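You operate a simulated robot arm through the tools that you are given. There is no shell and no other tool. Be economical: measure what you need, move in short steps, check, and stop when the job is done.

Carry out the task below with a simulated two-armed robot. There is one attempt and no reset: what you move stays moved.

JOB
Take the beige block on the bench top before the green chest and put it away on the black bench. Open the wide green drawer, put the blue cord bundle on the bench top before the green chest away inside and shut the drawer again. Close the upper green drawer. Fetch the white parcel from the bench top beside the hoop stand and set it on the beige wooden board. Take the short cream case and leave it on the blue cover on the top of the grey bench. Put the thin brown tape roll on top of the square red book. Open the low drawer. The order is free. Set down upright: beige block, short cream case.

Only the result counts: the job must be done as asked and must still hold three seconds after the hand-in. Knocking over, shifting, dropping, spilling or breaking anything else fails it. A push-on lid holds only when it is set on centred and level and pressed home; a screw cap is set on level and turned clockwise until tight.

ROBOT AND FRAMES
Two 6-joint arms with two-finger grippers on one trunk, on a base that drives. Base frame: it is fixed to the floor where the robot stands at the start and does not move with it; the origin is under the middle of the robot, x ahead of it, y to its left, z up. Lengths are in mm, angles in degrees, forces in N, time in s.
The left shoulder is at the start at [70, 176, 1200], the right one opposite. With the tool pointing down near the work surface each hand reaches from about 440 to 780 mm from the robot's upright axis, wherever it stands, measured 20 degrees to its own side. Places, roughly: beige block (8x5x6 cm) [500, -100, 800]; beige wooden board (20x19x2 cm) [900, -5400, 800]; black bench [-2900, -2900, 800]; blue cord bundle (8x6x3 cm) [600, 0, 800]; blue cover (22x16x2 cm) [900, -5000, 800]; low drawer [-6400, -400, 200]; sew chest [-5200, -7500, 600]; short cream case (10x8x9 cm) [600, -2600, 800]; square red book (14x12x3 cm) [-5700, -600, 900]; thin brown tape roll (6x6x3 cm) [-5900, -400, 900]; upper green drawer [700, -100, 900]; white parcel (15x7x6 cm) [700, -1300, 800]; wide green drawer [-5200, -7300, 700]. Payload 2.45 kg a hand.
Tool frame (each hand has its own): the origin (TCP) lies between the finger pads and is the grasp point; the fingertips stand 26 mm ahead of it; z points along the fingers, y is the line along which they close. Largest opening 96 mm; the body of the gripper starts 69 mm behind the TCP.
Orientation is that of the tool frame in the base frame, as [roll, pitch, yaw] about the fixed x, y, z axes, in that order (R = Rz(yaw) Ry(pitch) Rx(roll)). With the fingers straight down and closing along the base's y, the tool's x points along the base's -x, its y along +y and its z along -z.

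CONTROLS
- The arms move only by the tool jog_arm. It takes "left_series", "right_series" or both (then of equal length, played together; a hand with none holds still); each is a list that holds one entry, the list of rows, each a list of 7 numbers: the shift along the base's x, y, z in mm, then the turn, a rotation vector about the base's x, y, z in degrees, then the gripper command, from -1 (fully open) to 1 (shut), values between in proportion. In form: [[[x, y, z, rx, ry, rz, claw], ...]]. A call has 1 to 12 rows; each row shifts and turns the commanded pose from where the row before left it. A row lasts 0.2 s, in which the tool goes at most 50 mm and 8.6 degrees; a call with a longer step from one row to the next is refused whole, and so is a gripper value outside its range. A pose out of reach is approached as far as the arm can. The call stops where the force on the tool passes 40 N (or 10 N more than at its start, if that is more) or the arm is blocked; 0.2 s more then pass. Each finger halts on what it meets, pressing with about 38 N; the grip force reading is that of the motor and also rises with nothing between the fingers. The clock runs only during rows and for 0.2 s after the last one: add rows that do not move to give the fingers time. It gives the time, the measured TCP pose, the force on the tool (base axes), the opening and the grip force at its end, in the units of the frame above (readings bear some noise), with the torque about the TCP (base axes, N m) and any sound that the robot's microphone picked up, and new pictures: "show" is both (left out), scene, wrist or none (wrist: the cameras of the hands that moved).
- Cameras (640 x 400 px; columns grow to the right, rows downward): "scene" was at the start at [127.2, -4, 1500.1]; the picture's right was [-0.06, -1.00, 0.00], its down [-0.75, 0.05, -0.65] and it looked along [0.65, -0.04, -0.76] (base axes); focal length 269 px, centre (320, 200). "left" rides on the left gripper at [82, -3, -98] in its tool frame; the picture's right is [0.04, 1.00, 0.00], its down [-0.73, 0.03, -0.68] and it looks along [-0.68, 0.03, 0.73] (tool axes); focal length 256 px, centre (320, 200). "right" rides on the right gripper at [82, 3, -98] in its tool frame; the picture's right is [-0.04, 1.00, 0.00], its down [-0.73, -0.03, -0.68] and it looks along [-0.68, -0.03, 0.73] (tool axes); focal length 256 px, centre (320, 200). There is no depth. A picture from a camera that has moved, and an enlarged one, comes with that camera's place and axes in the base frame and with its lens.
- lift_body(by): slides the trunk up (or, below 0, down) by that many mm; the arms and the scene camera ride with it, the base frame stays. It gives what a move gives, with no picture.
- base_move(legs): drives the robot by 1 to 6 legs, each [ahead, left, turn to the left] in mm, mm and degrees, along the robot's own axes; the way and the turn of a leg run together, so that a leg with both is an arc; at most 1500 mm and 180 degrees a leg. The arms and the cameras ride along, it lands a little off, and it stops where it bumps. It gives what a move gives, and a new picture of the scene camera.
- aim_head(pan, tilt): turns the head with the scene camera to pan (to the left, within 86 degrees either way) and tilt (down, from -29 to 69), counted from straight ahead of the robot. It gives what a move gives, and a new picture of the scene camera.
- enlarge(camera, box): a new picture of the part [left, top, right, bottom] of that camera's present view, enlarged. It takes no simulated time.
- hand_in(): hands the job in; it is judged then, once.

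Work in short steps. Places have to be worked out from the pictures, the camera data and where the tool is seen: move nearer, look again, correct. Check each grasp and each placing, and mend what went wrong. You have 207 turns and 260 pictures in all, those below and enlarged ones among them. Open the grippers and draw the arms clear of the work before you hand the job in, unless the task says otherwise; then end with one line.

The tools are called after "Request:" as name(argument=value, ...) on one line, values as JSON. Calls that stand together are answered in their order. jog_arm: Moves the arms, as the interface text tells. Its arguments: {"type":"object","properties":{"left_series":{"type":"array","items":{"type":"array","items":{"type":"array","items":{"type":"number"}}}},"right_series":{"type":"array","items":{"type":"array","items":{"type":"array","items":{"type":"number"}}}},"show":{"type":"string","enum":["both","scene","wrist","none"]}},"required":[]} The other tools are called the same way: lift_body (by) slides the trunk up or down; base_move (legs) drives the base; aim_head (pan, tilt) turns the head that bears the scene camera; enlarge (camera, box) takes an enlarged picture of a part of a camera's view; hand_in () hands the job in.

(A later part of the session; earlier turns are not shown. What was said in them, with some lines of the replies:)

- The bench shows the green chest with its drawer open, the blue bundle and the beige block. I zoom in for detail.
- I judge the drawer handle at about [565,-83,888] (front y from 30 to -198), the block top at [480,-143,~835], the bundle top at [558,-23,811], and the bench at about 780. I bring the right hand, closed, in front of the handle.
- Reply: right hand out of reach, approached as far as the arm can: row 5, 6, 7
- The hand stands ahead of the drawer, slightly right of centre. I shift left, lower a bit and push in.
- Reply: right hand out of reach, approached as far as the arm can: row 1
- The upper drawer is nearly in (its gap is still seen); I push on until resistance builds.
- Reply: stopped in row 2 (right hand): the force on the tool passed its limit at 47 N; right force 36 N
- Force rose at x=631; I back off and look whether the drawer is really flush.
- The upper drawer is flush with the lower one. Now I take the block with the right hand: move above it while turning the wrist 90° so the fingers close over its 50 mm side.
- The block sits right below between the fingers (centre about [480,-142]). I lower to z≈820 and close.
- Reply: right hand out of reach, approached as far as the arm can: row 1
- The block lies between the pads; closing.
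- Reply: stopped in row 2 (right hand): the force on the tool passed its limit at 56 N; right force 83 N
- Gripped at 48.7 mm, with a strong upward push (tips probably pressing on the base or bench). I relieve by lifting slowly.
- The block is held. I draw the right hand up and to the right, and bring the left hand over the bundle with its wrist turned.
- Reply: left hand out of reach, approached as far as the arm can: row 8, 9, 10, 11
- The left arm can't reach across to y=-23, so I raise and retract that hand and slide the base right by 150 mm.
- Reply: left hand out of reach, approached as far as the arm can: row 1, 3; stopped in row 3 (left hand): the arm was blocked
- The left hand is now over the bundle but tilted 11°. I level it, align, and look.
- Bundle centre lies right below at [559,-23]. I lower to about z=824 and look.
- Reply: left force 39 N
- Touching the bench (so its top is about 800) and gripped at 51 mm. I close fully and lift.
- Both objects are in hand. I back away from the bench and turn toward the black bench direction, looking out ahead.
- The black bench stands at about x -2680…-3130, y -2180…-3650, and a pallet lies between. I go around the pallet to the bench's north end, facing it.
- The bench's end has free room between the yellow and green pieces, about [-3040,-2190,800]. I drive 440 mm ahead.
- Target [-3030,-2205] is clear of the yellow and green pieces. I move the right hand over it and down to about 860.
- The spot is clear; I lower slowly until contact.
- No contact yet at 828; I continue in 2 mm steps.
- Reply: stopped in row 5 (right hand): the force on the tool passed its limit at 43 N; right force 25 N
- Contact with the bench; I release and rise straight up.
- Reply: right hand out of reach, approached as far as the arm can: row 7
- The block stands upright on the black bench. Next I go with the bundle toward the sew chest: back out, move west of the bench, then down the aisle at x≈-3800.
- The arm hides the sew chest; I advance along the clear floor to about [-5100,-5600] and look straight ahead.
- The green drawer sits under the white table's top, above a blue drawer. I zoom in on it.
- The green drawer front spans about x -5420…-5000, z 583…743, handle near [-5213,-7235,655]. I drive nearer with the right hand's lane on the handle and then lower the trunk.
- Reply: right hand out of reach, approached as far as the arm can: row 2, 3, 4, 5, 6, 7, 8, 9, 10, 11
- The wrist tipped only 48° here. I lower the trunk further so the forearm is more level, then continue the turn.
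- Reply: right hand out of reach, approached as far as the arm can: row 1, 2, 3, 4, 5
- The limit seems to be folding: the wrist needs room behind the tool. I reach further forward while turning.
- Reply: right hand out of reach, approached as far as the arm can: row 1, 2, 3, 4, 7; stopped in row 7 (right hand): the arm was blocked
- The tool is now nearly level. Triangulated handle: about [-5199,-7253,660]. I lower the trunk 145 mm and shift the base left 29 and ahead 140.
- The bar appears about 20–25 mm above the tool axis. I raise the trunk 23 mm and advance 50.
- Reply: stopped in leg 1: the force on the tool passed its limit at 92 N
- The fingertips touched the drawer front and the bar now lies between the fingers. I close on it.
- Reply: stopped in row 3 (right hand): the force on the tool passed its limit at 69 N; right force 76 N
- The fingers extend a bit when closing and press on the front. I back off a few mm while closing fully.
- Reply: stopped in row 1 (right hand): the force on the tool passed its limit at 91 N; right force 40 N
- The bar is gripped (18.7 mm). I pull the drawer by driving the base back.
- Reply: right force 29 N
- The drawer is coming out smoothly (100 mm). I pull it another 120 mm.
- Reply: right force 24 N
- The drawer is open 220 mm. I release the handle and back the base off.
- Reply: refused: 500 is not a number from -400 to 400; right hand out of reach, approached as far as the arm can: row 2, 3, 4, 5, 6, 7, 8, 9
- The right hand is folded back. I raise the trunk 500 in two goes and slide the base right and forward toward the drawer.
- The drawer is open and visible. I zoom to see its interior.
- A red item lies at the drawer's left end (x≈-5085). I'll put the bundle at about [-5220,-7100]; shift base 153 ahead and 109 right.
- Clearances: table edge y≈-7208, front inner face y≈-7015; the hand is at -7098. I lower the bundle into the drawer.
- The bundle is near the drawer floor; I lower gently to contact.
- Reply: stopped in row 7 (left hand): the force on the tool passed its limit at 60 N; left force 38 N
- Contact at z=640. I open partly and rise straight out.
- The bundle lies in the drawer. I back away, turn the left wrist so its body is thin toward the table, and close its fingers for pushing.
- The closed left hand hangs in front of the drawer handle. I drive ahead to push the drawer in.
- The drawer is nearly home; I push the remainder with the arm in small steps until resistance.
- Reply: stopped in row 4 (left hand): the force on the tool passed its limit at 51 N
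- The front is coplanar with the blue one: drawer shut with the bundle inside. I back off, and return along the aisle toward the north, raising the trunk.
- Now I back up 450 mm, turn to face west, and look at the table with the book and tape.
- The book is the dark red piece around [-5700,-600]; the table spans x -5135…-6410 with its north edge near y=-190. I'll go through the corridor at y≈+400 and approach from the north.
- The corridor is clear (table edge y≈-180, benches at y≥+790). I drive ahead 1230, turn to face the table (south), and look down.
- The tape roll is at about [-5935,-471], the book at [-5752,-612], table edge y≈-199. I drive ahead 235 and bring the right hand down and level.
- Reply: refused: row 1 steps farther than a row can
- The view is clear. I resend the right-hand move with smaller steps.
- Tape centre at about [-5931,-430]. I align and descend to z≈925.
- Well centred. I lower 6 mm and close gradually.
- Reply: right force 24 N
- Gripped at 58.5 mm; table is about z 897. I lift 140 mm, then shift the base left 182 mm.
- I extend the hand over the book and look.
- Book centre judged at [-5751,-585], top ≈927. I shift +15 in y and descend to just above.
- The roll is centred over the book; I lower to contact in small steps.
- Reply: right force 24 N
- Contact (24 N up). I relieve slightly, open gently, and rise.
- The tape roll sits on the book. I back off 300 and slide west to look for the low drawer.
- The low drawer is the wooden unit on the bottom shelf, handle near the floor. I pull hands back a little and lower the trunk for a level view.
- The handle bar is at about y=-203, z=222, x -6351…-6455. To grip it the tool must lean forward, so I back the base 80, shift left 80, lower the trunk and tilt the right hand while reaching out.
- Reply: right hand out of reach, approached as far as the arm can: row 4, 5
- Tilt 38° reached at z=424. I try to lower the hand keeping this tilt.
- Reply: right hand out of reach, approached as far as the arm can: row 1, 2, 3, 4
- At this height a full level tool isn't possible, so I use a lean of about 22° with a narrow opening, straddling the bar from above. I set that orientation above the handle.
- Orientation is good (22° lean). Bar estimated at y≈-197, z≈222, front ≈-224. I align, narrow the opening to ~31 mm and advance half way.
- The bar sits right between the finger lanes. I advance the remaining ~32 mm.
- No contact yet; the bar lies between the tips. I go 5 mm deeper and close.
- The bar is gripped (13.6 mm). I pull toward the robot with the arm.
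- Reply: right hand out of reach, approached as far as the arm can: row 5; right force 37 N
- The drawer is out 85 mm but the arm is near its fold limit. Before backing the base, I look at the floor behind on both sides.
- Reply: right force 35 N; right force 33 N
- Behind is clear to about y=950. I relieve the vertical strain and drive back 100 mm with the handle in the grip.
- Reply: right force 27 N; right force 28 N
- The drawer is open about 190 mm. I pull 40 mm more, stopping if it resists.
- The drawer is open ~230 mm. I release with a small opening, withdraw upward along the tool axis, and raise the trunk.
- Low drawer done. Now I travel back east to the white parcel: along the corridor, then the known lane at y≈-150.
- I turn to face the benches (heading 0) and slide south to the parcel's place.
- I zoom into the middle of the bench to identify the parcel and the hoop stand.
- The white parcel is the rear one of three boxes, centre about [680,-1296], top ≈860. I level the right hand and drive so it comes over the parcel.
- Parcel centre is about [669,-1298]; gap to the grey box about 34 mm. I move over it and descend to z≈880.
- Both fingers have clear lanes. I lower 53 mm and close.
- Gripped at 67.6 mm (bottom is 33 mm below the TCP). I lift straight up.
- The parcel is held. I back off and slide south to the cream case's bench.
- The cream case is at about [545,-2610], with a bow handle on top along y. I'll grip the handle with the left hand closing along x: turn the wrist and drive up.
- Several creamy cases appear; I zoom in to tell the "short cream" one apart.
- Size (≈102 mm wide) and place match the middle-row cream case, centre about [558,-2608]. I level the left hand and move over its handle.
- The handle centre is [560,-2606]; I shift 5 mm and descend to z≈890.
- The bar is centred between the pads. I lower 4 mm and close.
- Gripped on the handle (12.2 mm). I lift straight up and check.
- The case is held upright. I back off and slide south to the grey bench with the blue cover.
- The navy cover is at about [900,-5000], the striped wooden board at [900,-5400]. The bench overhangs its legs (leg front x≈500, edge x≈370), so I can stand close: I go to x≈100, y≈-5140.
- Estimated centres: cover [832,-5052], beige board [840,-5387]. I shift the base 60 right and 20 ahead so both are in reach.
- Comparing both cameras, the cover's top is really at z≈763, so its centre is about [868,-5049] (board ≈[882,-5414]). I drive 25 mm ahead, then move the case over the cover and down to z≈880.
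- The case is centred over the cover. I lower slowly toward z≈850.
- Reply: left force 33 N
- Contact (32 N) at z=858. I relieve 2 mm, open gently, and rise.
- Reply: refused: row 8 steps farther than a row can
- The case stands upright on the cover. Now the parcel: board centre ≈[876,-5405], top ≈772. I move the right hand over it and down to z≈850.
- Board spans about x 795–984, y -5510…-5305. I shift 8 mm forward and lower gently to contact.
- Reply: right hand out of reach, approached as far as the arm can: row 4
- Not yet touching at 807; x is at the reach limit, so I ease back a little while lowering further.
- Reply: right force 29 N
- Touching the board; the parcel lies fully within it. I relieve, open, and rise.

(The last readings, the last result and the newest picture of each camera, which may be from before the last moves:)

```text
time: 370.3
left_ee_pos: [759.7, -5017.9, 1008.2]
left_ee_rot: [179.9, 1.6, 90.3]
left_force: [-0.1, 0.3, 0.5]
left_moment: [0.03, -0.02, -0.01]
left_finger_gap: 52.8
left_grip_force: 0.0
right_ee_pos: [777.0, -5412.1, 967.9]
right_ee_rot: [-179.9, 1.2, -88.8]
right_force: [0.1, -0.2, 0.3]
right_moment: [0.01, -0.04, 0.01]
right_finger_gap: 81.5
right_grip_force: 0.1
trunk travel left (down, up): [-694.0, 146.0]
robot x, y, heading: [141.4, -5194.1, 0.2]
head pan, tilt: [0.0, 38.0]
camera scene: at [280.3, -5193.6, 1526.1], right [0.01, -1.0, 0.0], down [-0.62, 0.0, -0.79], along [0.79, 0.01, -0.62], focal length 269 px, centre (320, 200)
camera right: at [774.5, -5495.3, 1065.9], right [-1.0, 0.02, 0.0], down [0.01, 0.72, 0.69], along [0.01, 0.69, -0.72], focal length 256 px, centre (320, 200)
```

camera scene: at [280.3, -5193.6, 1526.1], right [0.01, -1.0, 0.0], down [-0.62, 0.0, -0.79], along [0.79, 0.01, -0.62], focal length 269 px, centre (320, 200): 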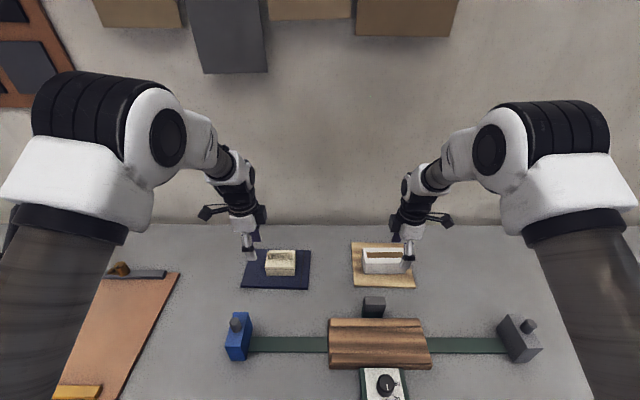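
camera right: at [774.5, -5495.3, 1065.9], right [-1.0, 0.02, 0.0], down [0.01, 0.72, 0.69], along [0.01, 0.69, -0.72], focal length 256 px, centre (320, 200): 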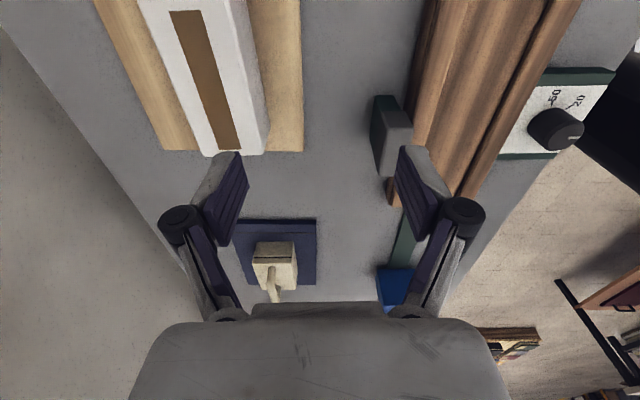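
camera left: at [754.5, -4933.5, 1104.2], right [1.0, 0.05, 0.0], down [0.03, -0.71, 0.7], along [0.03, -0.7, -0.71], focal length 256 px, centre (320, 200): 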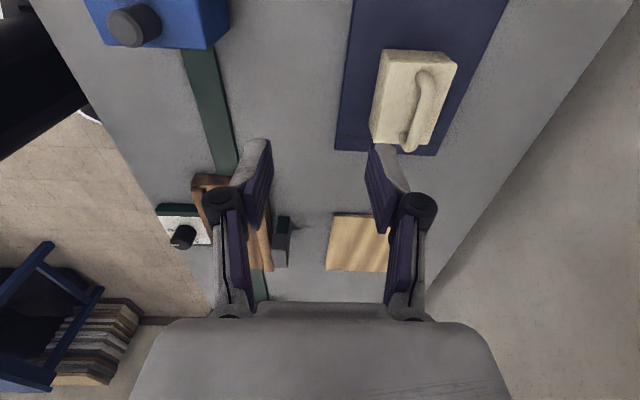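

All items are placed. I back the robot away from the bench and open both grippers fully before handing in.

Request:
base_move(legs=[[-500, 0, 0]])

Request:
jog_arm(left_series=[[[0, 0, 0, 0, 0, 0, -1], [0, 0, 0, 0, 0, 0, -1]]], right_series=[[[0, 0, 0, 0, 0, 0, -1], [0, 0, 0, 0, 0, 0, -1]]], show="none")

Request:
enlarge(camera="scene", box=[220, 130, 460, 290])

```text
time: 373.3
left_ee_pos: [254.0, -5020.0, 1007.3]
left_ee_rot: [179.9, 1.6, 90.5]
left_force: [0.0, -0.1, -0.7]
left_moment: [0.0, -0.03, 0.01]
left_finger_gap: 52.8
left_grip_force: 0.1
right_ee_pos: [270.7, -5414.5, 967.3]
right_ee_rot: [-179.9, 1.2, -88.7]
right_force: [0.1, -0.5, -0.4]
right_moment: [-0.01, 0.0, 0.01]
right_finger_gap: 81.5
right_grip_force: 0.1
trunk travel left (down, up): [-694.0, 146.0]
robot x, y, heading: [-361.0, -5200.2, 0.4]
head pan, tilt: [0.0, 38.0]
camera scene: at [-224.1, -5197.0, 1526.0], right [0.01, -1.0, 0.0], down [-0.62, -0.01, -0.79], along [0.79, 0.01, -0.62], focal length 269 px, centre (320, 200)
```

scene: 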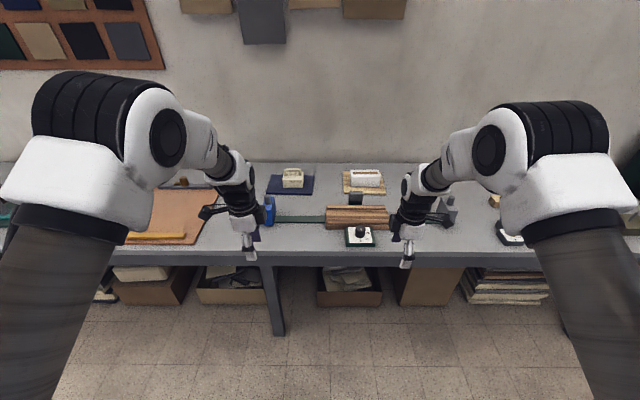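

```text
time: 373.9
left_ee_pos: [252.7, -5020.9, 1008.4]
left_ee_rot: [180.0, 1.6, 90.4]
left_force: [0.2, -0.5, -0.8]
left_moment: [-0.02, -0.02, 0.0]
left_finger_gap: 95.9
left_grip_force: 0.1
right_ee_pos: [271.5, -5413.6, 967.5]
right_ee_rot: [-180.0, 1.2, -88.8]
right_force: [0.5, -0.7, 0.3]
right_moment: [-0.02, 0.0, -0.01]
right_finger_gap: 96.0
right_grip_force: 0.1
trunk travel left (down, up): [-694.0, 146.0]
robot x, y, heading: [-361.4, -5196.4, 0.5]
head pan, tilt: [0.0, 38.0]
```

```text
2.50 times, centred on (340, 210) of scene
camera zoom: at [-224.8, -5197.0, 1526.1], right [0.01, -1.0, 0.0], down [-0.62, -0.01, -0.79], along [0.79, 0.01, -0.62], focal length 672 px, centre (270, 175)
```

zoom: 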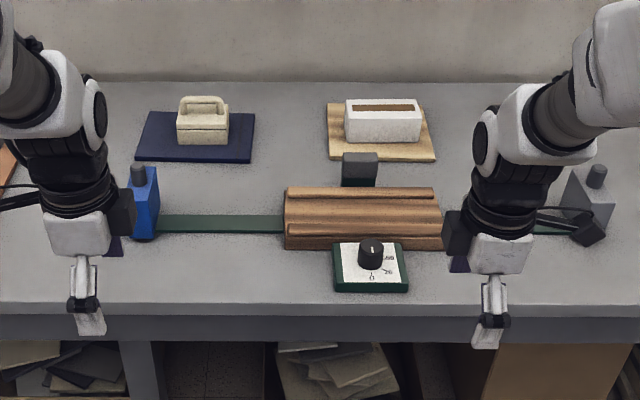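

Everything asked is in place and the arms are clear; I hand in the job.

Request:
hand_in()

```text
The job is handed in.
```

I did every part of the job and handed it in; I have not seen the judge's result. The beige block and the cream case stand upright. The blue cord bundle is in the wide green drawer, which is shut, and the upper green drawer is closed. The white parcel is on the beige board, the brown tape roll is on the red book, and the low drawer is open about 230 mm.
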